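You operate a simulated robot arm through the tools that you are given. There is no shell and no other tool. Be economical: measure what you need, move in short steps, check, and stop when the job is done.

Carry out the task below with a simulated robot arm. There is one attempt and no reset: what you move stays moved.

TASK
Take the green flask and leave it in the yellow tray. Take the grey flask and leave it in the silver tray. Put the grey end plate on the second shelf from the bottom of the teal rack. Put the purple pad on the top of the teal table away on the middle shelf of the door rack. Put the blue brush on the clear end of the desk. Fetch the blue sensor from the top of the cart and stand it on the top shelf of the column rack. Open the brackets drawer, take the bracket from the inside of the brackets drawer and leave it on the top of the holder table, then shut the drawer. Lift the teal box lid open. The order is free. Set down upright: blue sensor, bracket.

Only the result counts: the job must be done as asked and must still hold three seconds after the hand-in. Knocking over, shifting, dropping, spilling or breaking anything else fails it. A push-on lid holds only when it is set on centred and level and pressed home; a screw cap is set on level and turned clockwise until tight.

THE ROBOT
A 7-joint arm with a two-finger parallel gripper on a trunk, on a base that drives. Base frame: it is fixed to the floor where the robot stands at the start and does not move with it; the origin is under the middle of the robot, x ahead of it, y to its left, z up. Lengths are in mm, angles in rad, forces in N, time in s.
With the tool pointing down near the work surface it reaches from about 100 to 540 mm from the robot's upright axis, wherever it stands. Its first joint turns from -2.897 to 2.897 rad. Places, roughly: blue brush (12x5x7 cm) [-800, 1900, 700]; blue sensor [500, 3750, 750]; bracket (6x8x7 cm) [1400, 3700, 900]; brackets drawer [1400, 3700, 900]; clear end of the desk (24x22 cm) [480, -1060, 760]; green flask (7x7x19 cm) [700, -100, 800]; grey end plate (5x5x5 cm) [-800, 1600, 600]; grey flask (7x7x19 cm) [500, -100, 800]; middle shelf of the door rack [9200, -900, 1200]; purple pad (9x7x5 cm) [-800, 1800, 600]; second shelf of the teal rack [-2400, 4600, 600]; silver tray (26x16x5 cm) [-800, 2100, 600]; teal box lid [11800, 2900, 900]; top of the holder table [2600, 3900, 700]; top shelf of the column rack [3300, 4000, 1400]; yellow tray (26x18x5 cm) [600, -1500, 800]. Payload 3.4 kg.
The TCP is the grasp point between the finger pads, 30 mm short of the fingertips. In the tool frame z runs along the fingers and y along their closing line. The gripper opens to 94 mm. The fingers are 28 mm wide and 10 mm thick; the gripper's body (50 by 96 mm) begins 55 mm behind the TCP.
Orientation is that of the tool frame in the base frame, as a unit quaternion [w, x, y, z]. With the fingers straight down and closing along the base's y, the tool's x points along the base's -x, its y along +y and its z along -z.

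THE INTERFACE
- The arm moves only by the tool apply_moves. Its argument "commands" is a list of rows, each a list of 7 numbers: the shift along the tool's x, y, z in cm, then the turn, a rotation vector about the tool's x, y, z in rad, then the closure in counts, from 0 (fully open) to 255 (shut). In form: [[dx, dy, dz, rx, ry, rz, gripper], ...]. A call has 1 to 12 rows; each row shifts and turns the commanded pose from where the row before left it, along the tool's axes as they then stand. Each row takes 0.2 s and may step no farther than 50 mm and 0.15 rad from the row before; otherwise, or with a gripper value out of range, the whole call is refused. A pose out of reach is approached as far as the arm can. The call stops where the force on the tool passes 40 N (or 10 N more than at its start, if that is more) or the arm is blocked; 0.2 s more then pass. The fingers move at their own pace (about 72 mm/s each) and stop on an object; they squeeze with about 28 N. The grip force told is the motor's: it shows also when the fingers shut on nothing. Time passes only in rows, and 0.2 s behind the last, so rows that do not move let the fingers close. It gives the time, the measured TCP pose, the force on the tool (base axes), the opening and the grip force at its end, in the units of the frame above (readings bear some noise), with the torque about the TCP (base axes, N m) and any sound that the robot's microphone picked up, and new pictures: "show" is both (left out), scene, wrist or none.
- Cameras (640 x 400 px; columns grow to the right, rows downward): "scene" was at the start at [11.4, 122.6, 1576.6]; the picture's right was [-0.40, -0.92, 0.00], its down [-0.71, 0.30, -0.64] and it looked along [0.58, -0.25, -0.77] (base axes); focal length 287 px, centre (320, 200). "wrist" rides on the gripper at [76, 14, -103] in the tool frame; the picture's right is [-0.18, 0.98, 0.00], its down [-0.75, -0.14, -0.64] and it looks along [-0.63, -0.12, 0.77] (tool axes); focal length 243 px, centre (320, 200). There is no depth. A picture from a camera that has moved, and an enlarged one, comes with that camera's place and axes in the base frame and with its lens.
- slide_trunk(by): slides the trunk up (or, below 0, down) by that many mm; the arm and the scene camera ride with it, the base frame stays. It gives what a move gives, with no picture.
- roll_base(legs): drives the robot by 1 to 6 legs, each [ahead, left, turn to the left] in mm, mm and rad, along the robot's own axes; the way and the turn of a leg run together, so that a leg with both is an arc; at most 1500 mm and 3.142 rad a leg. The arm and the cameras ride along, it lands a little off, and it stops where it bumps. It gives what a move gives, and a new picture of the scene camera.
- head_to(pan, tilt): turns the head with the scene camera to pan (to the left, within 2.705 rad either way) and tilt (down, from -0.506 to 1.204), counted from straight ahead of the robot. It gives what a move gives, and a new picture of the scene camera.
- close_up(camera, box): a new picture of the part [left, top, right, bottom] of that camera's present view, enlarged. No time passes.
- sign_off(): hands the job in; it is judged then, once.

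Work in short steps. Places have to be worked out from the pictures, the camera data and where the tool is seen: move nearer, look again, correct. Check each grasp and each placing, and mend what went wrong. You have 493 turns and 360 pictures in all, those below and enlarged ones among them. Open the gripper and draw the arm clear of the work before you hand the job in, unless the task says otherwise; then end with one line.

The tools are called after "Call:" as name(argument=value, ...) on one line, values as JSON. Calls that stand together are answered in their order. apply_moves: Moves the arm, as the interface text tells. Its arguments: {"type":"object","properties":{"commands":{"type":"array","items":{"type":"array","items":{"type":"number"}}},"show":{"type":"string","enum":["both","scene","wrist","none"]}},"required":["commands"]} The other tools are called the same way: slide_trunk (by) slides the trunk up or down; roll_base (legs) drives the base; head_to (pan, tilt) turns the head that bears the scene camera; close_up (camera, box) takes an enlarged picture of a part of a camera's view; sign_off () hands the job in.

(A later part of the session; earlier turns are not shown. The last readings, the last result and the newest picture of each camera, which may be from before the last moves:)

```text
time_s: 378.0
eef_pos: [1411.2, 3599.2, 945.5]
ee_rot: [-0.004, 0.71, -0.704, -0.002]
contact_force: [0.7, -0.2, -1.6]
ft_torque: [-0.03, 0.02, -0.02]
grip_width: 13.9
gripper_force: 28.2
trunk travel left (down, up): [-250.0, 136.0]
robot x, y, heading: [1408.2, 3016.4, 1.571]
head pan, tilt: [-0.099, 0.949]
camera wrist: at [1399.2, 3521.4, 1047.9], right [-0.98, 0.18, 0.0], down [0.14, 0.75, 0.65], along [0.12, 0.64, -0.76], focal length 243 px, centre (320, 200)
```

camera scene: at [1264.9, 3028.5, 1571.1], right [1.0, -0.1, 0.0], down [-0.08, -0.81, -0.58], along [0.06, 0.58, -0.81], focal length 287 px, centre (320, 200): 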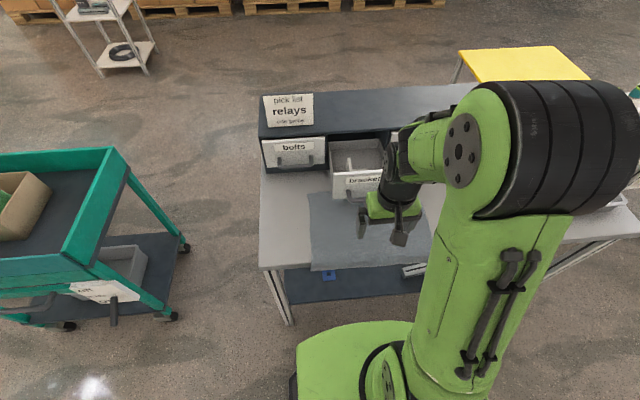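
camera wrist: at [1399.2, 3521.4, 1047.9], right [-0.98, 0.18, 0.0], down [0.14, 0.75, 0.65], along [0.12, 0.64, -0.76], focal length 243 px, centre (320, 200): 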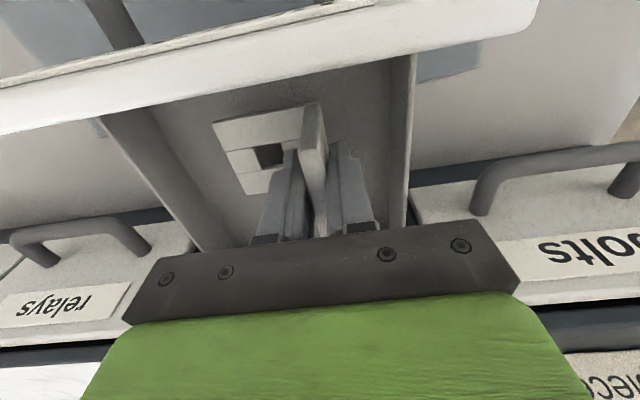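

Bracket held (13.9 mm plate). Lift straight out and retract toward the robot.

Call:
apply_moves(commands=[[0, 0, -4, 0, 0, 0, 255], [0, 0, -4, 0, 0, 0, 255], [0, 0, -4, 0, 0, 0, 255], [0, 0, -3, 0, 0, 0, 255], [4.5, 0, 0, 0, 0, 0, 255], [4.5, 0, 0, 0, 0, 0, 255], [4.5, 0, 0, 0, 0, 0, 255], [4.5, 0, 0, 0, 0, 0, 255], [4.5, 0, 0, 0, 0, 0, 255], [0, 0, 0, 0, 0, 0, 255]])

```text
time_s: 380.2
eef_pos: [1412.2, 3370.3, 1093.5]
ee_rot: [-0.004, 0.71, -0.704, -0.003]
contact_force: [0.7, 0.0, -2.0]
ft_torque: [-0.05, 0.0, 0.03]
grip_width: 14.4
gripper_force: 28.0
out of reach, approached as far as the arm can: row 4
trunk travel left (down, up): [-250.0, 136.0]
robot x, y, heading: [1408.0, 3014.7, 1.573]
head pan, tilt: [-0.099, 0.949]
camera scene: at [1264.9, 3028.8, 1571.1], right [1.0, -0.1, 0.0], down [-0.08, -0.81, -0.58], along [0.06, 0.58, -0.81], focal length 287 px, centre (320, 200)
camera wrist: at [1399.2, 3291.8, 1195.6], right [-0.98, 0.18, 0.0], down [0.14, 0.75, 0.65], along [0.12, 0.64, -0.76], focal length 243 px, centre (320, 200)
```

scene: 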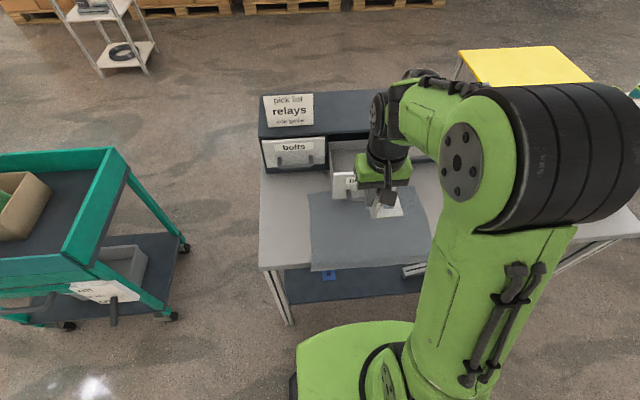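
wrist: 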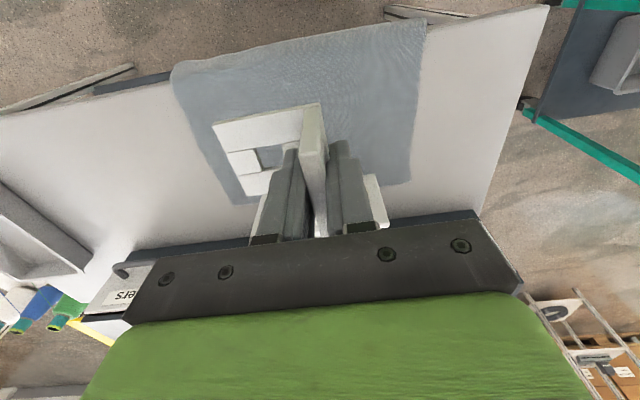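

Drive to the holder table with the bracket held high.

Call:
roll_base(legs=[[-400, 0, 0], [0, -1180, 0]])

Call:
head_to(pan=0.1, tilt=0.6)

```text
time_s: 388.2
eef_pos: [2598.6, 2974.6, 1093.3]
ee_rot: [-0.004, 0.707, -0.707, -0.002]
contact_force: [-0.5, -0.4, -0.8]
ft_torque: [-0.02, 0.04, -0.04]
grip_width: 14.3
gripper_force: 28.4
trunk travel left (down, up): [-250.0, 136.0]
robot x, y, heading: [2592.6, 2619.3, 1.576]
head pan, tilt: [-0.099, 0.949]
camera scene: at [2450.9, 2634.3, 1571.2], right [0.99, -0.1, 0.0], down [-0.08, -0.81, -0.58], along [0.06, 0.58, -0.81], focal length 287 px, centre (320, 200)
```

scene: 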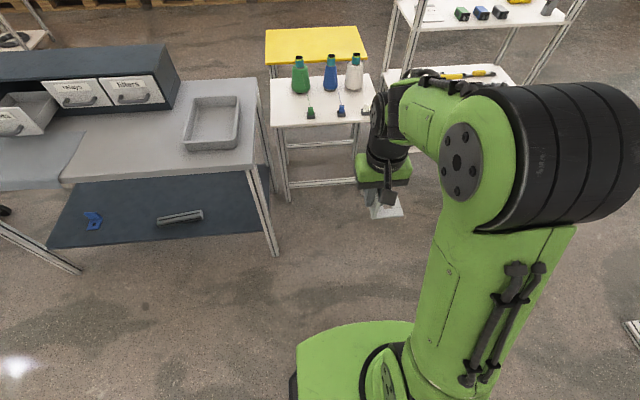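

```text
time_s: 389.1
eef_pos: [2599.0, 2974.0, 1094.0]
ee_rot: [-0.003, 0.708, -0.707, -0.003]
contact_force: [1.1, 0.5, -2.3]
ft_torque: [-0.02, 0.0, 0.01]
grip_width: 14.1
gripper_force: 27.8
trunk travel left (down, up): [-250.0, 136.0]
robot x, y, heading: [2593.4, 2616.8, 1.573]
head pan, tilt: [0.099, 0.6]
camera scene: at [2434.6, 2649.9, 1599.5], right [1.0, 0.1, 0.0], down [0.05, -0.56, -0.82], along [-0.08, 0.82, -0.57], focal length 287 px, centre (320, 200)
```

scene: 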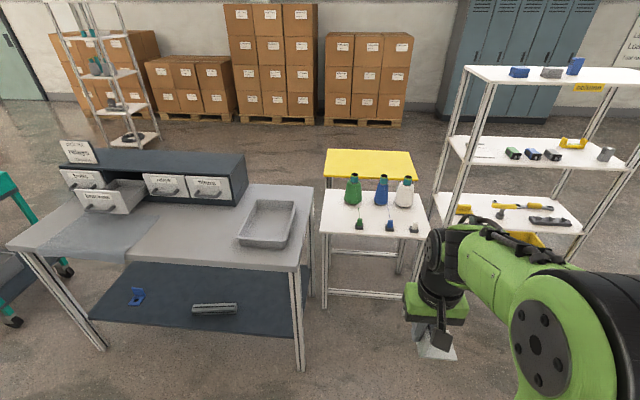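

Holder table ≈ x 2340–2811, y ≈3640–4000; its left strip (x<2480) is free. Drive up with a slight right shift to clear the bench.

Call:
roll_base(legs=[[0, -35, 0], [640, 0, 0]])

Call:
head_to(pan=0.2, tilt=0.9)

```text
time_s: 393.1
eef_pos: [2634.4, 3616.7, 1093.8]
ee_rot: [-0.004, 0.707, -0.707, -0.002]
contact_force: [0.4, -0.2, -2.0]
ft_torque: [0.03, 0.01, -0.01]
grip_width: 14.3
gripper_force: 28.3
trunk travel left (down, up): [-250.0, 136.0]
robot x, y, heading: [2629.0, 3263.2, 1.57]
head pan, tilt: [0.099, 0.6]
camera scene: at [2470.6, 3292.4, 1599.5], right [1.0, 0.1, 0.0], down [0.06, -0.56, -0.82], along [-0.08, 0.82, -0.57], focal length 287 px, centre (320, 200)
```

scene: 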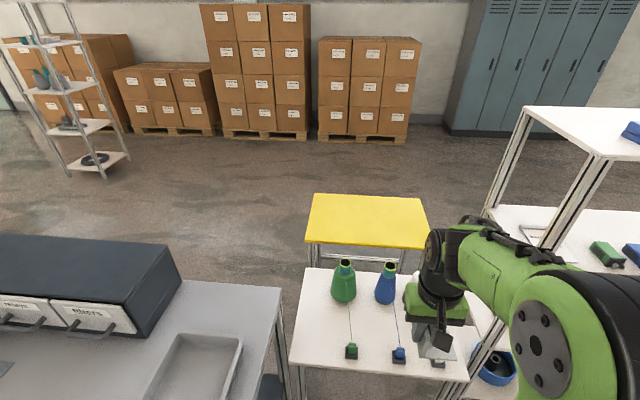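

```text
time_s: 393.9
eef_pos: [2634.4, 3615.9, 1093.2]
ee_rot: [-0.004, 0.708, -0.706, -0.001]
contact_force: [0.1, -0.6, -1.2]
ft_torque: [-0.02, 0.03, 0.01]
grip_width: 14.2
gripper_force: 28.0
trunk travel left (down, up): [-250.0, 136.0]
robot x, y, heading: [2633.6, 3264.0, 1.568]
head pan, tilt: [0.201, 0.901]
camera scene: at [2464.3, 3277.7, 1574.8], right [0.98, 0.2, 0.0], down [0.16, -0.77, -0.62], along [-0.12, 0.61, -0.78], focal length 287 px, centre (320, 200)
```

scene: 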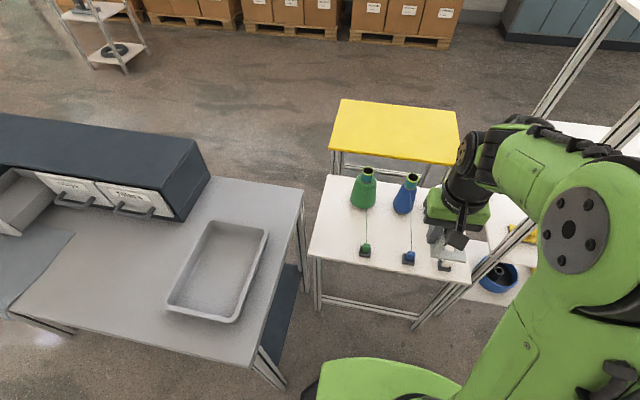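

Triangulated: holder table top z≈625, x 2328–2898, front y≈3758, depth 400. Free left strip x<2490. Drive 170 further, then move the arm over (2372,3880).

Call:
roll_base(legs=[[170, 0, 0]])

Call:
apply_moves(commands=[[-1.6, 4.4, 0, 0, 0, 0, 255], [-1.6, 4.4, 0, 0, 0, 0, 255], [-1.6, 4.4, 0, 0, 0, 0, 255], [-1.6, 4.4, 0, 0, 0, 0, 255], [-1.6, 4.4, 0, 0, 0, 0, 255], [-1.6, 4.4, 0, 0, 0, 0, 255], [0, 0, 4, 0, 0, 0, 255], [0, 0, 4, 0, 0, 0, 255], [0, 0, 4, 0, 0, 0, 255], [0, 0, 4, 0, 0, 0, 255], [0, 0, 0, 0, 0, 0, 255]])

```text
time_s: 395.4
eef_pos: [2634.5, 3785.5, 1093.2]
ee_rot: [-0.002, 0.708, -0.707, -0.002]
contact_force: [0.2, 0.2, -1.9]
ft_torque: [-0.02, 0.05, 0.0]
grip_width: 14.3
gripper_force: 28.3
trunk travel left (down, up): [-250.0, 136.0]
robot x, y, heading: [2629.7, 3431.2, 1.568]
head pan, tilt: [0.201, 0.901]
camera scene: at [2464.6, 3447.3, 1574.7], right [0.98, 0.2, 0.0], down [0.16, -0.77, -0.62], along [-0.12, 0.61, -0.78], focal length 287 px, centre (320, 200)
```

scene: 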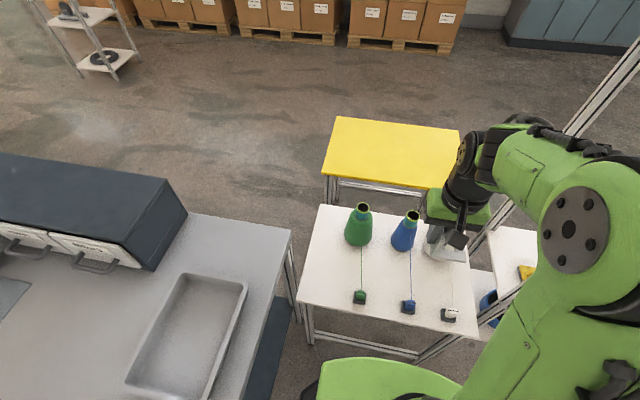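

```text
time_s: 397.8
eef_pos: [2369.1, 3881.0, 934.7]
ee_rot: [-0.002, 0.708, -0.706, -0.003]
contact_force: [1.1, 0.1, -1.9]
ft_torque: [0.05, 0.03, 0.03]
grip_width: 14.0
gripper_force: 28.4
trunk travel left (down, up): [-250.0, 136.0]
robot x, y, heading: [2630.1, 3426.9, 1.565]
head pan, tilt: [0.201, 0.901]
camera scene: at [2464.7, 3445.0, 1574.8], right [0.98, 0.2, 0.0], down [0.16, -0.77, -0.62], along [-0.12, 0.61, -0.78], focal length 287 px, centre (320, 200)
camera wrist: at [2357.3, 3803.9, 1036.2], right [-0.98, 0.18, 0.0], down [0.14, 0.75, 0.65], along [0.12, 0.64, -0.76], focal length 243 px, centre (320, 200)
```

scene: 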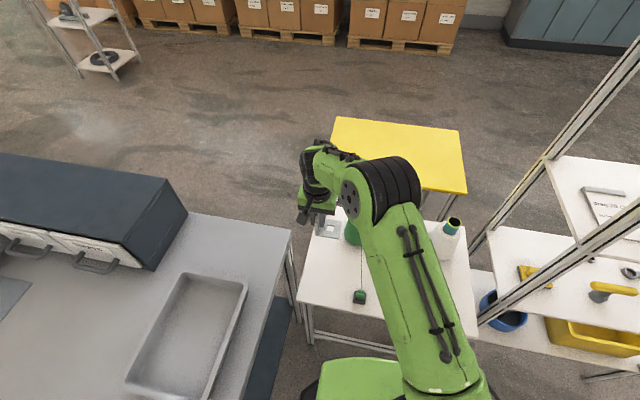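
wrist: 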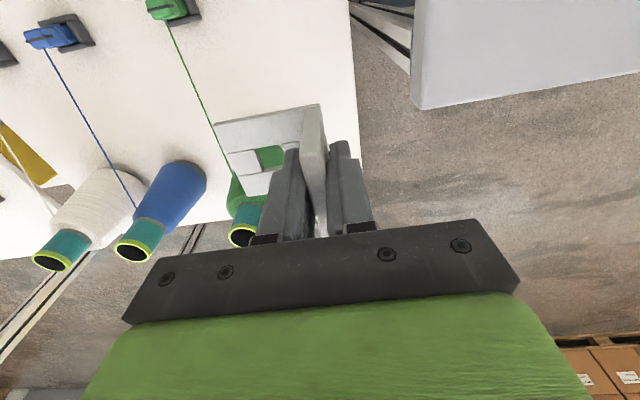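

Spot is clear of cone and thread. Lower to z≈720, then slowly.

Call:
apply_moves(commands=[[0, 0, 4.5, 0, 0, 0, 255], [0, 0, 4.5, 0, 0, 0, 255], [0, 0, 4.5, 0, 0, 0, 255], [0, 0, 4.5, 0, 0, 0, 255], [0, 0, 2, 0, 0, 0, 255], [0, 0, 0, 0, 0, 0, 255]])

```text
time_s: 399.2
eef_pos: [2370.7, 3882.0, 735.2]
ee_rot: [-0.004, 0.708, -0.706, -0.003]
contact_force: [-0.9, 0.4, -1.9]
ft_torque: [-0.01, 0.02, -0.04]
grip_width: 14.1
gripper_force: 28.0
trunk travel left (down, up): [-250.0, 136.0]
robot x, y, heading: [2631.7, 3426.6, 1.568]
head pan, tilt: [0.201, 0.901]
camera scene: at [2464.4, 3445.5, 1574.7], right [0.98, 0.2, 0.0], down [0.16, -0.77, -0.62], along [-0.12, 0.61, -0.78], focal length 287 px, centre (320, 200)
camera wrist: at [2358.1, 3805.6, 836.4], right [-0.98, 0.18, 0.0], down [0.14, 0.75, 0.65], along [0.12, 0.64, -0.76], focal length 243 px, centre (320, 200)
```

scene: 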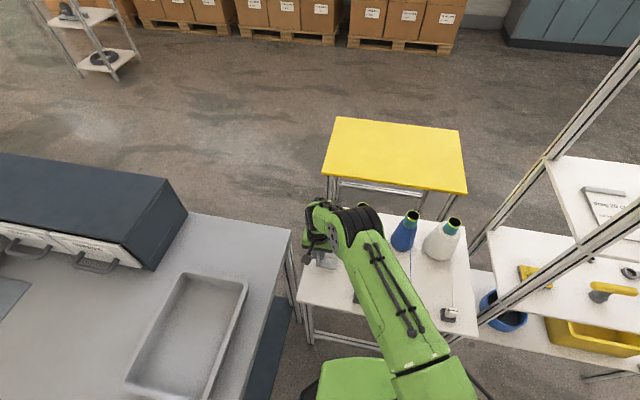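
wrist: 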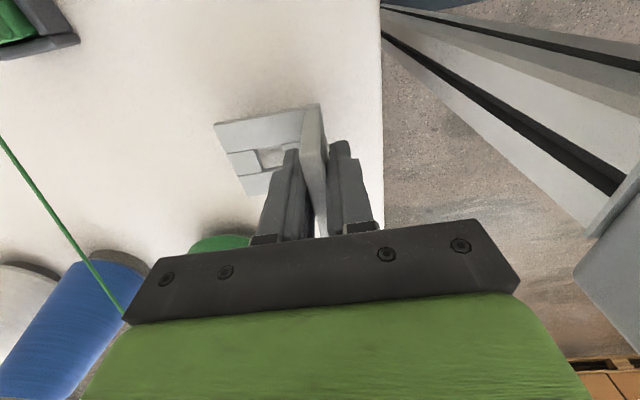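

Call:
apply_moves(commands=[[0, 0, 1.5, 0, 0, 0, 255], [0, 0, 0.8, 0, 0, 0, 255], [0, 0, 0.5, 0, 0, 0, 255], [0, 0, 0.5, 0, 0, 0, 255], [0, 0, 0.4, 0, 0, 0, 255], [0, 0, 0.4, 0, 0, 0, 255], [0, 0, 0.4, 0, 0, 0, 255], [0, 0, 0, 0, 0, 0, 255]], show="none")

```text
time_s: 400.7
eef_pos: [2371.1, 3883.1, 697.0]
ee_rot: [-0.005, 0.707, -0.707, -0.004]
contact_force: [2.8, -5.9, 20.9]
ft_torque: [-0.59, -0.57, 0.01]
grip_width: 14.0
gripper_force: 28.4
trunk travel left (down, up): [-250.0, 136.0]
robot x, y, heading: [2629.9, 3429.5, 1.57]
head pan, tilt: [0.201, 0.901]
stopped in row 7: the force on the tool passed its limit at 46 N (the readings are from after the stop); the commanded pose is now the measured one
```

Contact. Release and rise.

Call:
apply_moves(commands=[[0, 0, -0.1, 0, 0, 0, 255], [0, 0, 0, 0, 0, 0, 200], [0, 0, 0, 0, 0, 0, 150], [0, 0, 0, 0, 0, 0, 150], [0, 0, -2, 0, 0, 0, 150], [0, 0, -4, 0, 0, 0, 150], [0, 0, -4, 0, 0, 0, 150], [0, 0, -4, 0, 0, 0, 150], [0, 0, -4, 0, 0, 0, 150], [0, 0, 0, 0, 0, 0, 150]])

```text
time_s: 402.9
eef_pos: [2368.4, 3881.7, 874.4]
ee_rot: [-0.004, 0.708, -0.706, -0.004]
contact_force: [0.3, 0.0, -0.6]
ft_torque: [-0.02, 0.0, 0.0]
grip_width: 38.6
gripper_force: 0.0
trunk travel left (down, up): [-250.0, 136.0]
robot x, y, heading: [2629.2, 3432.1, 1.565]
head pan, tilt: [0.201, 0.901]
camera scene: at [2464.2, 3445.9, 1574.7], right [0.98, 0.2, 0.0], down [0.16, -0.77, -0.62], along [-0.12, 0.61, -0.78], focal length 287 px, centre (320, 200)
camera wrist: at [2356.3, 3805.2, 977.1], right [-0.98, 0.18, 0.0], down [0.14, 0.75, 0.65], along [0.12, 0.64, -0.76], focal length 243 px, centre (320, 200)
```

scene: 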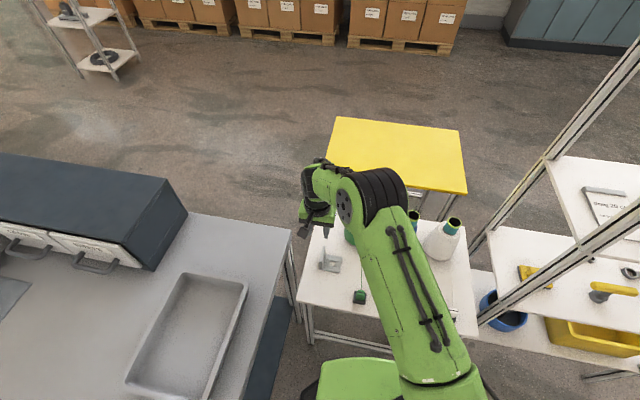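
wrist: 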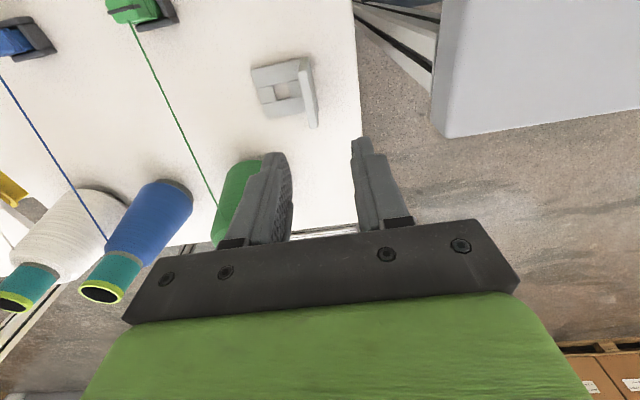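

Bracket stands on the holder table. Raise and swing back to the front.

Call:
apply_moves(commands=[[0, 0, -4.5, 0, 0, 0, 255], [0, 0, -4.5, 0, 0, 0, 255], [0, 0, -4.5, 0, 0, 0, 255], [1.6, -4.4, 0, 0, 0, 0, 255], [1.6, -4.4, 0, 0, 0, 0, 255], [1.6, -4.4, 0, 0, 0, 0, 255], [1.6, -4.4, 0, 0, 0, 0, 255], [1.6, -4.4, 0, 0, 0, 0, 255], [1.6, -4.4, 0, 0, 0, 0, 255], [0, 0, 0, 0, 0, 0, 255]], show="none")

Call:
roll_base(legs=[[-600, 0, 0], [0, 1190, 0]])

Call:
head_to(pan=0.0, tilt=0.75)

```text
time_s: 405.1
eef_pos: [2634.3, 3785.8, 1008.0]
ee_rot: [-0.003, 0.708, -0.707, -0.004]
contact_force: [-0.1, -1.1, 0.5]
ft_torque: [0.05, 0.01, 0.03]
grip_width: 0.2
gripper_force: 27.3
trunk travel left (down, up): [-250.0, 136.0]
robot x, y, heading: [2627.8, 3430.4, 1.566]
head pan, tilt: [0.201, 0.901]
```

```text
time_s: 414.1
eef_pos: [1446.2, 3187.1, 1007.9]
ee_rot: [-0.004, 0.708, -0.706, -0.004]
contact_force: [0.0, 0.1, -0.5]
ft_torque: [0.0, 0.0, 0.03]
grip_width: 0.0
gripper_force: 27.7
trunk travel left (down, up): [-250.0, 136.0]
robot x, y, heading: [1441.3, 2834.5, 1.572]
head pan, tilt: [0.201, 0.901]
camera scene: at [1275.6, 2847.3, 1574.7], right [0.98, 0.2, 0.0], down [0.16, -0.77, -0.62], along [-0.12, 0.61, -0.78], focal length 287 px, centre (320, 200)
```

scene: 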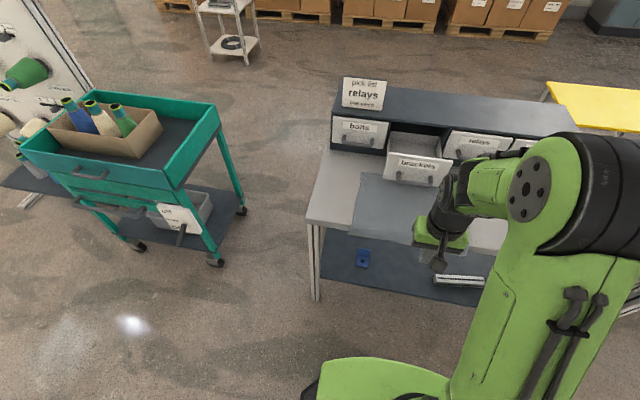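

```text
time_s: 414.9
eef_pos: [1445.2, 3188.0, 1007.3]
ee_rot: [-0.004, 0.708, -0.706, -0.004]
contact_force: [-0.2, -0.1, 0.2]
ft_torque: [-0.01, 0.01, 0.0]
grip_width: 0.0
gripper_force: 28.2
trunk travel left (down, up): [-250.0, 136.0]
robot x, y, heading: [1442.8, 2832.6, 1.57]
head pan, tilt: [0.0, 0.75]
camera scene: at [1291.1, 2856.2, 1586.6], right [1.0, 0.0, 0.0], down [0.0, -0.68, -0.73], along [0.0, 0.73, -0.68], focal length 287 px, centre (320, 200)
```

scene: 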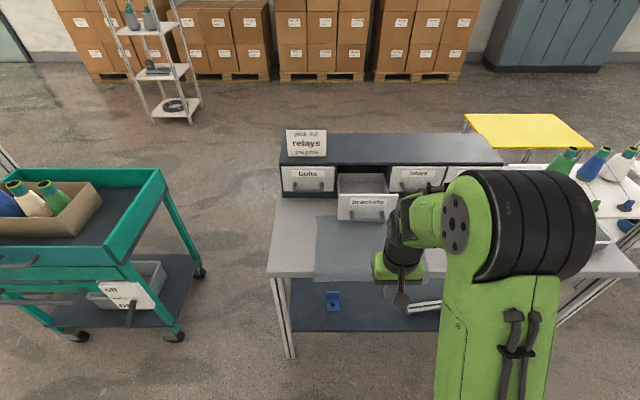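

Drawer still open 148 mm. I'll push it shut with closed fingers above the handle, tool pitched slightly outward for reach. Drive up first.

Call:
roll_base(legs=[[195, 0, 0]])

Call:
apply_moves(commands=[[-3, 0, 1, 0, -0.1, 0, 255], [-3, 0, 1, 0, -0.1, 0, 255], [0, 0, 1, 0, -0.1, 0, 255], [0, 0, 0, 0, -0.1, 0, 255], [0, 0, 0, 0, 0, 0, 255]])

```text
time_s: 416.4
eef_pos: [1445.7, 3383.9, 1007.3]
ee_rot: [-0.003, 0.709, -0.706, -0.004]
contact_force: [0.0, 0.3, -0.2]
ft_torque: [-0.02, -0.02, 0.0]
grip_width: 0.0
gripper_force: 27.7
trunk travel left (down, up): [-250.0, 136.0]
robot x, y, heading: [1439.7, 3026.5, 1.576]
head pan, tilt: [0.0, 0.75]
camera scene: at [1291.0, 3054.2, 1586.6], right [1.0, 0.0, 0.0], down [0.0, -0.68, -0.73], along [0.0, 0.73, -0.68], focal length 287 px, centre (320, 200)
```

scene: 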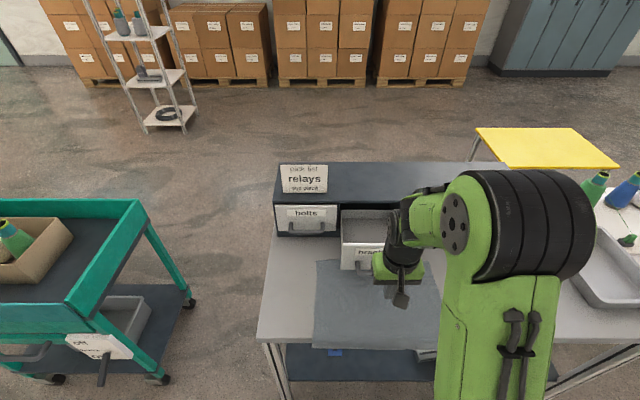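

```text
time_s: 417.6
eef_pos: [1444.8, 3446.5, 980.7]
ee_rot: [-0.145, 0.693, -0.691, -0.145]
contact_force: [0.1, 0.5, 0.5]
ft_torque: [-0.03, -0.01, -0.03]
grip_width: 0.1
gripper_force: 28.2
trunk travel left (down, up): [-250.0, 136.0]
robot x, y, heading: [1439.3, 3030.5, 1.578]
head pan, tilt: [0.0, 0.75]
camera scene: at [1291.0, 3052.7, 1586.6], right [1.0, 0.0, 0.0], down [0.0, -0.68, -0.73], along [0.0, 0.73, -0.68], focal length 287 px, centre (320, 200)
camera wrist: at [1433.0, 3336.2, 1045.2], right [-0.98, 0.16, 0.07], down [0.14, 0.43, 0.89], along [0.12, 0.89, -0.45], focal length 243 px, centre (320, 200)
```

scene: 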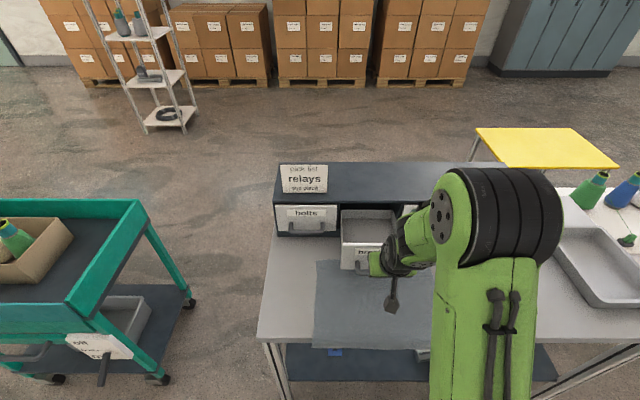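
wrist: 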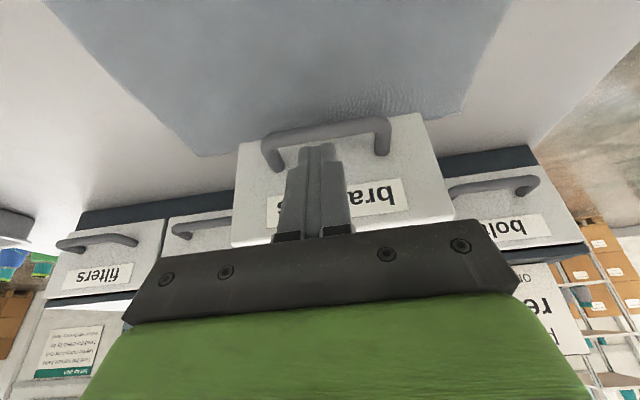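

Fingers aim at the panel above the handle. Push forward.

Call:
apply_moves(commands=[[-4.0, 0, 2.1, 0, 0, 0, 255], [-4.1, 0, 1.9, 0, 0, 0, 255], [-4.1, 0, 1.8, 0, 0, 0, 255], [-4.1, 0, 1.8, 0, 0, 0, 255], [0, 0, 0, 0, 0, 0, 255]])

```text
time_s: 418.9
eef_pos: [1444.4, 3625.7, 977.5]
ee_rot: [-0.143, 0.694, -0.691, -0.144]
contact_force: [-0.5, 0.7, 0.1]
ft_torque: [-0.02, -0.01, 0.0]
grip_width: 0.0
gripper_force: 27.7
trunk travel left (down, up): [-250.0, 136.0]
robot x, y, heading: [1439.5, 3028.3, 1.573]
head pan, tilt: [0.0, 0.75]
camera scene: at [1291.0, 3051.6, 1586.7], right [1.0, 0.0, 0.0], down [0.0, -0.68, -0.73], along [0.0, 0.73, -0.68], focal length 287 px, centre (320, 200)
camera wrist: at [1431.8, 3515.5, 1041.3], right [-0.98, 0.17, 0.07], down [0.14, 0.44, 0.89], along [0.12, 0.88, -0.45], focal length 243 px, centre (320, 200)
```

scene: 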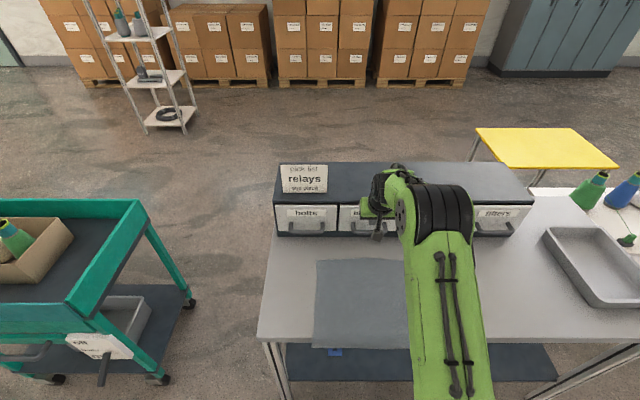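
wrist: 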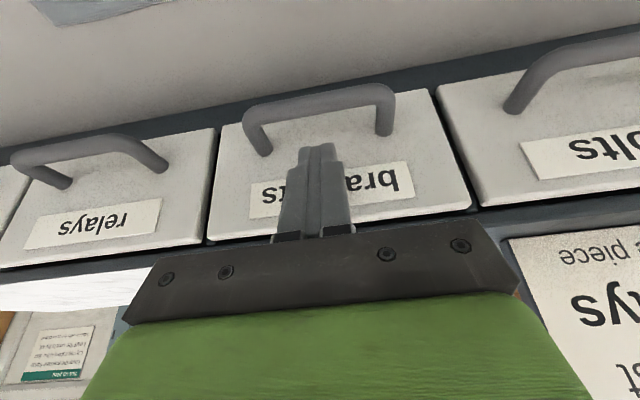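

Nearly shut. Push the last part until it stops.

Call:
apply_moves(commands=[[-1.4, 0, 0.6, 0, 0, 0, 255], [-0.9, 0, 0.4, 0, 0, 0, 255], [-0.5, 0, 0.2, 0, 0, 0, 255], [-0.5, 0, 0.2, 0, 0, 0, 255], [0, 0, 0, 0, 0, 0, 255]], show="wrist")

```text
time_s: 419.8
eef_pos: [1445.5, 3648.9, 974.4]
ee_rot: [-0.134, 0.695, -0.693, -0.136]
contact_force: [-0.4, -21.0, 5.6]
ft_torque: [-0.34, 0.0, -0.03]
grip_width: 0.0
gripper_force: 27.7
trunk travel left (down, up): [-250.0, 136.0]
robot x, y, heading: [1439.4, 3030.5, 1.573]
head pan, tilt: [0.0, 0.75]
stopped in row 4: the force on the tool passed its limit at 44 N (the readings are from after the stop); the commanded pose is now the measured one
camera wrist: at [1432.4, 3539.9, 1040.5], right [-0.98, 0.17, 0.07], down [0.14, 0.46, 0.88], along [0.11, 0.87, -0.47], focal length 243 px, centre (320, 200)
```

wrist: 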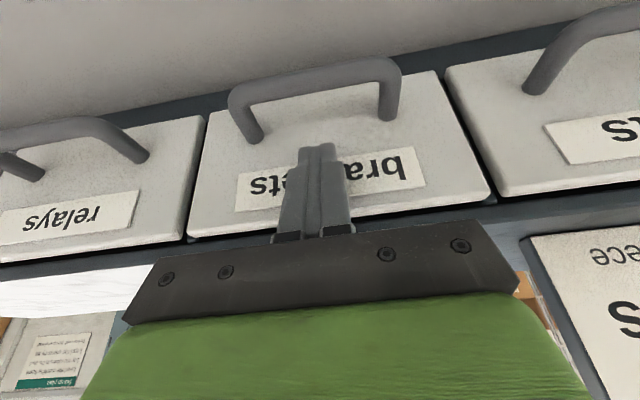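

Drawer hits its stop. Withdraw, unpitch and check flushness.

Call:
apply_moves(commands=[[4.1, 0, -1.8, 0, 0, 0, 255], [4.1, 0, -1.8, 0, 0.1, 0, 255], [4.2, 0, -1.5, 0, 0.1, 0, 255], [4.2, 0, -1.0, 0, 0.1, 0, 255], [4.2, 0, -1.5, 0, 0.09, 0, 255], [3, 0, -2, 0, 0, 0, 0], [0, 0, 0, 0, 0, 0, 0]], show="none")

Call:
close_up(camera="scene", box=[260, 150, 540, 260])

```text
time_s: 421.4
eef_pos: [1445.9, 3403.8, 1009.5]
ee_rot: [0.0, 0.708, -0.706, 0.0]
contact_force: [-0.4, -0.4, 0.0]
ft_torque: [-0.01, 0.02, 0.0]
grip_width: 82.4
gripper_force: 0.0
trunk travel left (down, up): [-250.0, 136.0]
robot x, y, heading: [1441.6, 3028.9, 1.573]
head pan, tilt: [0.0, 0.75]
```

```text
2.29 times, centred on (400, 205) of scene
camera zoom: at [1291.0, 3053.2, 1586.6], right [1.0, 0.0, 0.0], down [0.0, -0.68, -0.73], along [0.0, 0.73, -0.68], focal length 657 px, centre (137, 189)
```

zoom: 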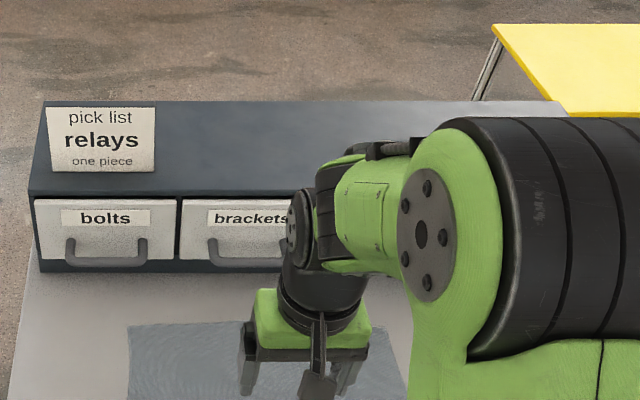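

The brackets drawer is shut flush. Now go to the teal table for the purple pad, approaching from its west side again.

Call:
roll_base(legs=[[-390, 0, 0], [0, 1500, 0], [0, 1260, 0], [0, 0, -1.573], [0, -840, 0]])

Call:
head_to(pan=0.0, tilt=0.95)

```text
time_s: 444.6
eef_pos: [-954.3, 1826.5, 1010.3]
ee_rot: [0.002, 0.003, 1.0, 0.0]
contact_force: [0.3, -0.8, 0.1]
ft_torque: [0.01, 0.03, -0.01]
grip_width: 93.9
gripper_force: 0.1
trunk travel left (down, up): [-250.0, 136.0]
robot x, y, heading: [-1330.4, 1832.1, -0.009]
head pan, tilt: [0.0, 0.75]
camera scene: at [-1304.5, 1985.9, 1586.7], right [-0.01, -1.0, 0.0], down [-0.68, 0.01, -0.73], along [0.73, -0.01, -0.68], focal length 287 px, centre (320, 200)
```

scene: 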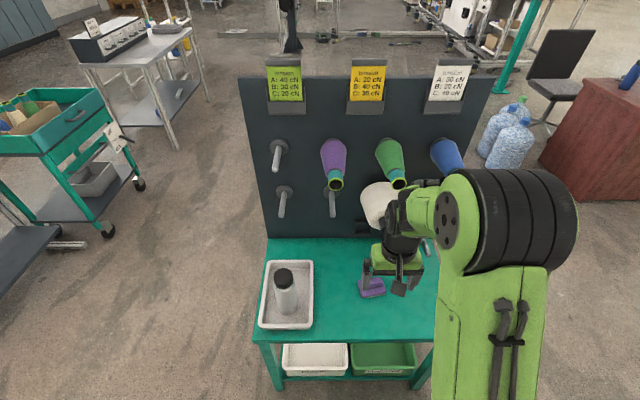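

```text
time_s: 445.4
eef_pos: [-955.3, 1827.2, 1010.4]
ee_rot: [0.001, 0.003, 1.0, 0.0]
contact_force: [0.6, -0.1, 0.8]
ft_torque: [-0.03, -0.01, -0.01]
grip_width: 93.9
gripper_force: 0.1
trunk travel left (down, up): [-250.0, 136.0]
robot x, y, heading: [-1330.5, 1835.8, -0.002]
head pan, tilt: [0.0, 0.949]
camera scene: at [-1314.6, 1986.7, 1571.2], right [-0.01, -1.0, 0.0], down [-0.81, 0.01, -0.58], along [0.58, 0.0, -0.81], focal length 287 px, centre (320, 200)
```

scene: 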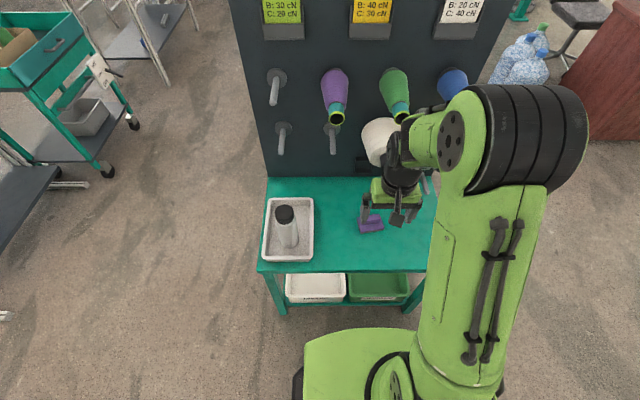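

Call:
close_up(camera="wrist", box=[180, 80, 460, 255])

```text
2.29 times, centred on (320, 168) of wrist
camera zoom: at [-1029.1, 1841.9, 1113.4], right [0.19, 0.98, 0.0], down [0.75, -0.14, 0.64], along [0.63, -0.12, -0.77], focal length 555 px, centre (320, 274)
```

zoom: 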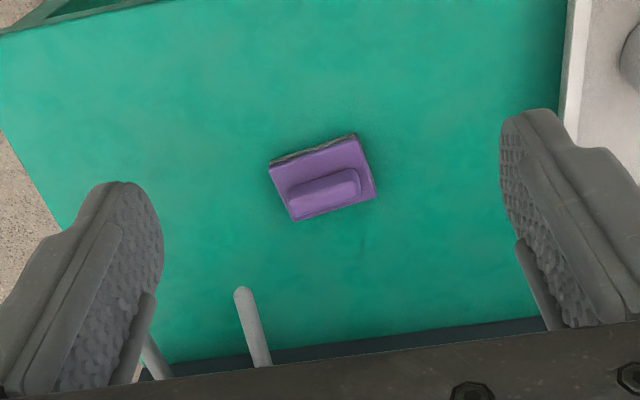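

Pad centre ≈(−765,1795), long side ~85 mm, turned ≈+0.16 rad from y; ridge ~66 mm. Before choosing the grasp I look toward the far door rack to learn its shelf spacing.

Call:
head_to(pan=-0.25, tilt=0.05)

Call:
close_up(camera="scene", box=[280, 180, 360, 230])

```text
time_s: 446.6
eef_pos: [-954.8, 1826.2, 1011.2]
ee_rot: [0.0, 0.003, 1.0, 0.0]
contact_force: [-0.1, -0.4, -0.3]
ft_torque: [-0.02, -0.02, 0.03]
grip_width: 94.0
gripper_force: 0.1
trunk travel left (down, up): [-250.0, 136.0]
robot x, y, heading: [-1332.4, 1834.3, -0.007]
head pan, tilt: [-0.25, 0.051]
camera scene: at [-1299.2, 1964.0, 1650.1], right [-0.25, -0.97, 0.0], down [-0.05, 0.01, -1.0], along [0.97, -0.25, -0.05], focal length 287 px, centre (320, 200)
```

scene: 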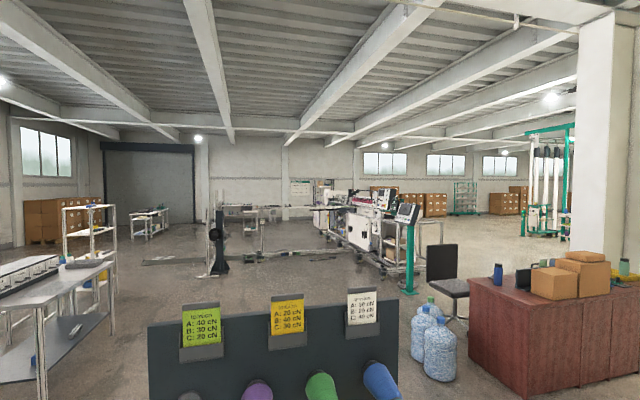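

```text
8.00 times, centred on (320, 205) of scene
camera zoom: at [-1299.2, 1964.0, 1650.1], right [-0.25, -0.97, 0.0], down [-0.05, 0.01, -1.0], along [0.97, -0.25, -0.05], focal length 2298 px, centre (320, 160)
```

zoom: 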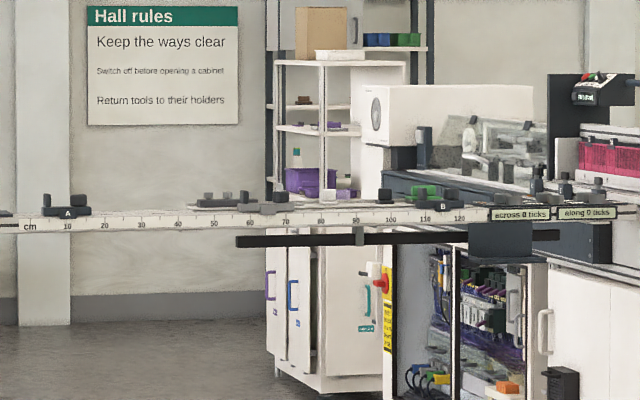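

The far rack's shelves are about 300 mm apart, so I need a pitched grasp again. I back off 170 mm, extend the arm (so the elbow stays up), then roll and pitch with the hand far from the body.

Call:
roll_base(legs=[[-170, 0, 0.007]])

Call:
apply_moves(commands=[[-4.2, 0, 0, 0, 0, 0, 0], [-4.2, 0, 0, 0, 0, 0, 0], [-4.2, 0, 0, 0, 0, 0, 0], [-4.2, 0, 0, 0, 0, 0, 0], [0, 0, 0, 0, 0, 0.15, 0], [0, 0, 0, 0, 0, 0.15, 0], [0, 0, 0, 0, 0, 0.15, 0], [0, 0, 0, 0, 0, 0.15, 0], [0, 0, 0, 0, 0, 0.15, 0], [0, 0, 0, 0, 0, 0.15, 0], [0, 0, 0, 0, 0, 0.15, 0], [0, 0, 0, 0, 0, 0.15, 0]], show="none")

Call:
apply_moves(commands=[[0, 0, 0, 0, 0, 0.15, 0], [0, 0, 0, 0, 0, 0.15, 0], [0, 0, 0, 0, 0, 0.15, 0], [0, 0, 0, 0, 0, 0.15, 0], [0, 0, 0, 0, 0, 0.15, 0], [0, 0, 0, 0, 0, 0.15, 0], [0, 0, 0, 0, 0, 0.15, 0], [0, 0, 0, 0, 0, 0.15, 0], [0, 0, 0, 0, 0, 0.15, 0], [0, 0, 0, 0, 0, 0.15, 0], [0, 0, 0, 0, 0, 0.15, 0], [0, 0, 0, 0, 0, 0.14, 0]], show="none")

```text
time_s: 448.1
eef_pos: [-1127.1, 1831.3, 1011.4]
ee_rot: [0.001, -0.001, 1.0, 0.0]
contact_force: [-0.4, -0.5, 0.6]
ft_torque: [0.0, -0.04, 0.0]
grip_width: 94.1
gripper_force: 0.0
trunk travel left (down, up): [-250.0, 136.0]
robot x, y, heading: [-1501.6, 1838.2, -0.001]
head pan, tilt: [-0.25, 0.051]
camera scene: at [-1474.1, 1964.9, 1650.2], right [-0.25, -0.97, 0.0], down [-0.05, 0.01, -1.0], along [0.97, -0.25, -0.05], focal length 287 px, centre (320, 200)
```

scene: 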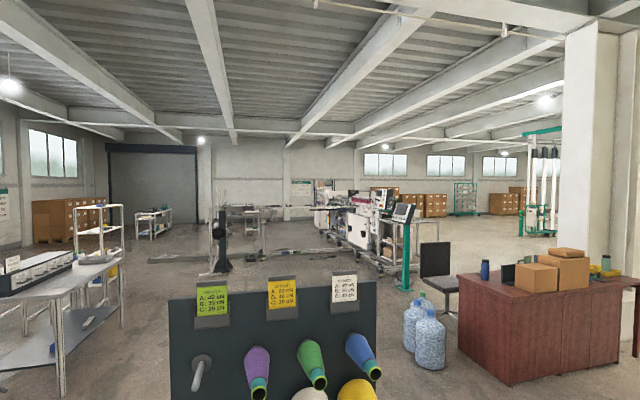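

```text
time_s: 450.6
eef_pos: [-958.5, 1830.4, 1010.7]
ee_rot: [0.0, 0.565, 0.825, 0.001]
contact_force: [0.4, -0.2, -0.8]
ft_torque: [-0.01, -0.01, -0.02]
grip_width: 93.9
gripper_force: 0.1
trunk travel left (down, up): [-250.0, 136.0]
robot x, y, heading: [-1500.4, 1833.9, -0.002]
head pan, tilt: [-0.25, 0.051]
```

```text
time_s: 453.2
eef_pos: [-958.4, 1831.0, 1010.2]
ee_rot: [-0.001, 0.997, 0.078, 0.002]
contact_force: [-0.5, 0.0, -0.6]
ft_torque: [-0.01, -0.03, -0.01]
grip_width: 94.0
gripper_force: 0.1
trunk travel left (down, up): [-250.0, 136.0]
robot x, y, heading: [-1503.8, 1836.4, -0.002]
head pan, tilt: [-0.25, 0.051]
```

Yaw +0.156 rad, fine. Now pitch outward 1.05 rad.

Call:
apply_moves(commands=[[0, 0, 0, 0, 0.15, 0, 0], [0, 0, 0, 0, 0.15, 0, 0], [0, 0, 0, 0, 0.15, 0, 0], [0, 0, 0, 0, 0.15, 0, 0], [0, 0, 0, 0, 0.15, 0, 0], [0, 0, 0, 0, 0.15, 0, 0], [0, 0, 0, 0, 0.15, 0, 0], [0, 0, 0, 0, 0, 0, 0]], show="none")

Call:
head_to(pan=0.0, tilt=0.9)

```text
time_s: 455.1
eef_pos: [-957.8, 1831.3, 1012.0]
ee_rot: [-0.038, 0.862, 0.067, 0.5]
contact_force: [0.1, -0.5, 0.9]
ft_torque: [-0.02, 0.0, 0.01]
grip_width: 93.7
gripper_force: 0.1
trunk travel left (down, up): [-250.0, 136.0]
robot x, y, heading: [-1504.3, 1839.5, 0.0]
head pan, tilt: [-0.25, 0.051]
```

```text
time_s: 456.2
eef_pos: [-959.1, 1829.6, 1010.1]
ee_rot: [-0.038, 0.862, 0.067, 0.5]
contact_force: [-0.9, 0.8, 0.0]
ft_torque: [-0.02, 0.05, -0.02]
grip_width: 94.0
gripper_force: 0.0
trunk travel left (down, up): [-250.0, 136.0]
robot x, y, heading: [-1502.0, 1831.1, -0.0]
head pan, tilt: [0.0, 0.901]
camera scene: at [-1485.0, 1987.3, 1574.8], right [0.0, -1.0, 0.0], down [-0.78, 0.0, -0.62], along [0.62, 0.0, -0.78], focal length 287 px, centre (320, 200)
```

scene: 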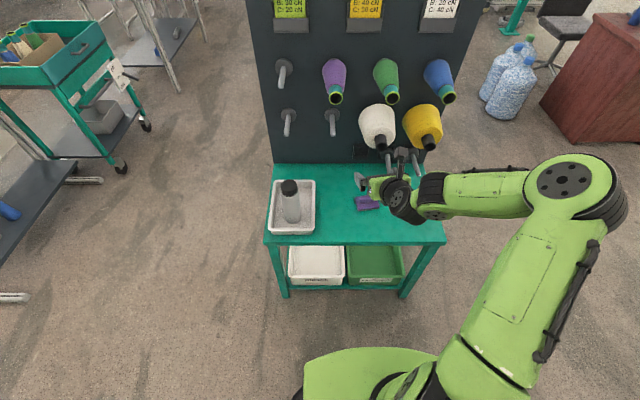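

Reachable throughout. Drive 172 ahead and 38 right so the hand is above the pad, then view.

Call:
roll_base(legs=[[172, -38, 0]])

Call:
apply_moves(commands=[[-4.3, 0, 2.5, 0, 0, 0, 0], [-4.3, 0, 2.5, 0, 0, 0, 0], [-4.3, 0, 2.5, 0, 0, 0, 0], [-4.3, 0, 2.5, 0, 0, 0, 0], [0, 0, 0, 0, 0, 0, 0]])

```text
time_s: 457.7
eef_pos: [-785.2, 1790.9, 1010.8]
ee_rot: [-0.039, 0.863, 0.067, 0.499]
contact_force: [-0.2, 0.3, -0.7]
ft_torque: [0.03, 0.0, 0.04]
grip_width: 94.0
gripper_force: 0.1
trunk travel left (down, up): [-250.0, 136.0]
robot x, y, heading: [-1329.1, 1800.8, -0.004]
head pan, tilt: [0.0, 0.901]
camera scene: at [-1310.9, 1948.9, 1574.8], right [0.0, -1.0, 0.0], down [-0.78, 0.0, -0.62], along [0.62, 0.0, -0.78], focal length 287 px, centre (320, 200)
```

scene: 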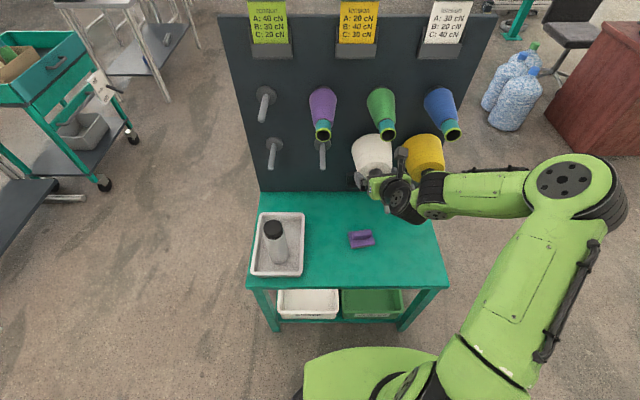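

```text
time_s: 458.9
eef_pos: [-785.7, 1792.4, 812.2]
ee_rot: [-0.038, 0.862, 0.067, 0.5]
contact_force: [0.1, 0.0, 0.1]
ft_torque: [0.01, 0.01, 0.01]
grip_width: 94.1
gripper_force: 0.1
trunk travel left (down, up): [-250.0, 136.0]
robot x, y, heading: [-1330.6, 1797.2, -0.002]
head pan, tilt: [0.0, 0.901]
camera scene: at [-1312.9, 1949.3, 1574.8], right [0.0, -1.0, 0.0], down [-0.78, 0.0, -0.62], along [0.62, 0.0, -0.78], focal length 287 px, centre (320, 200)
camera wrist: at [-832.5, 1770.3, 929.0], right [0.06, -0.99, -0.16], down [-0.94, 0.0, -0.34], along [0.33, 0.17, -0.93], focal length 243 px, centre (320, 200)
```

scene: 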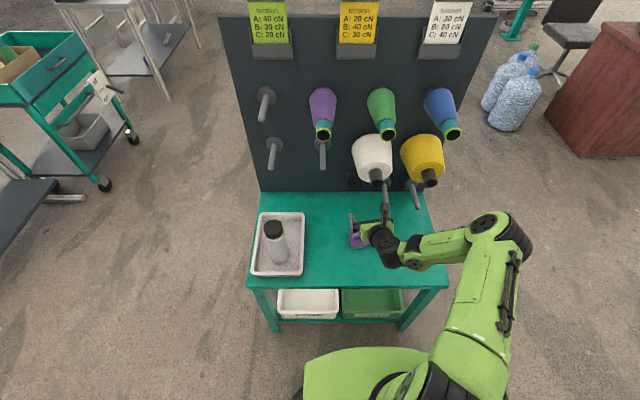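
wrist: 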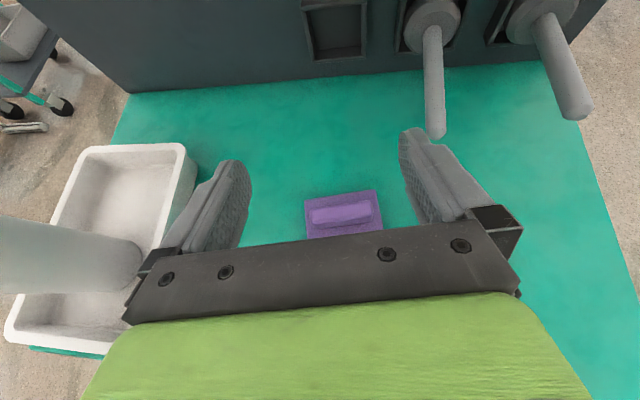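

Ridge centre ≈(−760,1792), axes parallel. Shift 4 mm right and 5 mm ahead, descend 90 mm, check.

Call:
apply_moves(commands=[[0.25, 0.44, 0.43, 0, 0, 0, 0], [-3.9, 0, 2.25, 0, 0, 0, 0], [-3.9, 0, 2.25, 0, 0, 0, 0], [0, 0, 0, 0, 0, 0, 0]], show="wrist")

```text
time_s: 459.9
eef_pos: [-779.7, 1787.4, 722.8]
ee_rot: [-0.039, 0.863, 0.067, 0.5]
contact_force: [0.2, -0.2, -0.1]
ft_torque: [0.0, -0.01, 0.0]
grip_width: 93.9
gripper_force: 0.0
trunk travel left (down, up): [-250.0, 136.0]
robot x, y, heading: [-1328.1, 1795.7, 0.004]
head pan, tilt: [0.0, 0.901]
camera wrist: at [-826.1, 1766.7, 840.0], right [0.06, -0.99, -0.16], down [-0.94, 0.0, -0.34], along [0.33, 0.17, -0.93], focal length 243 px, centre (320, 200)
```

wrist: 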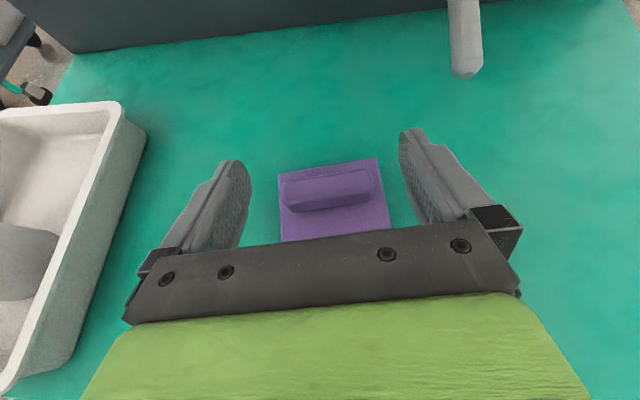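

Centred. Forward 6 mm and down to TCP ≈687, then close.

Call:
apply_moves(commands=[[-1.3, 0.1, 1.5, 0, 0, 0, 0], [-1.5, 0, 0.9, 0, 0, 0, 0], [0, 0, 0, 0, 0, 0, 0], [0, 0, 0, 0, 0, 0, 255], [0, 0, 0, 0, 0, 0, 255], [0, 0, 0, 0, 0, 0, 255]], show="wrist")

```text
time_s: 461.3
eef_pos: [-772.8, 1789.2, 687.1]
ee_rot: [-0.039, 0.863, 0.068, 0.5]
contact_force: [0.5, 0.6, 0.8]
ft_torque: [0.05, 0.0, -0.03]
grip_width: 69.2
gripper_force: 28.0
trunk travel left (down, up): [-250.0, 136.0]
robot x, y, heading: [-1327.4, 1796.1, -0.0]
head pan, tilt: [0.0, 0.901]
camera wrist: at [-819.0, 1767.1, 803.7], right [0.06, -0.99, -0.16], down [-0.94, 0.0, -0.34], along [0.33, 0.17, -0.93], focal length 243 px, centre (320, 200)
```

wrist: 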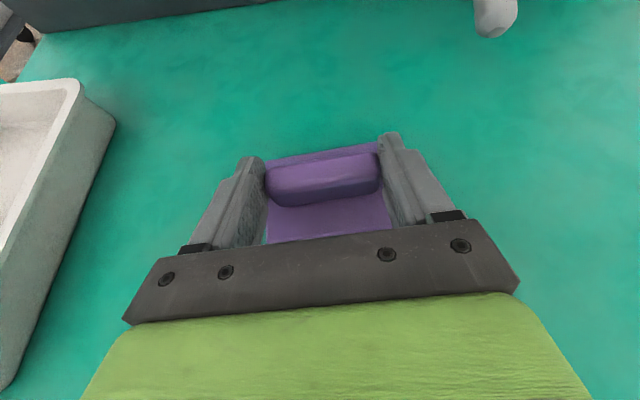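

Ridge gripped (69 mm). Lift and check.

Call:
apply_moves(commands=[[1.3, 0, -0.75, 0, 0, 0, 255], [2.6, 0, -1.5, 0, 0, 0, 255], [3.5, 0, -2.0, 0, 0, 0, 255], [3.5, 0, -2.0, 0, 0, 0, 255], [0, 0, 0, 0, 0, 0, 255]], show="wrist")

```text
time_s: 462.5
eef_pos: [-772.1, 1789.6, 811.4]
ee_rot: [-0.038, 0.862, 0.066, 0.5]
contact_force: [-0.7, -0.1, -0.3]
ft_torque: [0.01, 0.01, 0.0]
grip_width: 69.3
gripper_force: 28.1
trunk travel left (down, up): [-250.0, 136.0]
robot x, y, heading: [-1330.7, 1795.4, -0.002]
head pan, tilt: [0.0, 0.901]
camera wrist: at [-819.0, 1767.1, 929.4], right [0.06, -0.99, -0.16], down [-0.94, 0.0, -0.34], along [0.33, 0.17, -0.93], focal length 243 px, centre (320, 200)
```

wrist: 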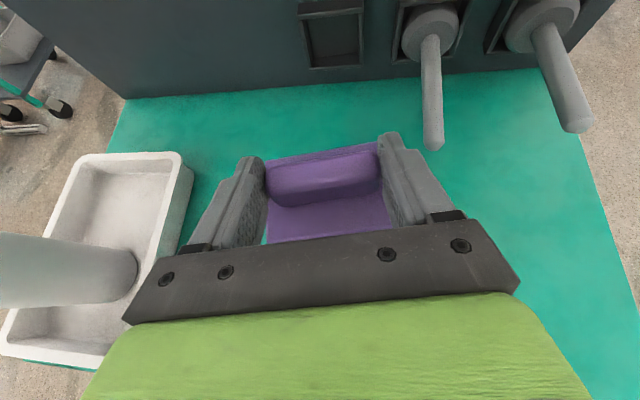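

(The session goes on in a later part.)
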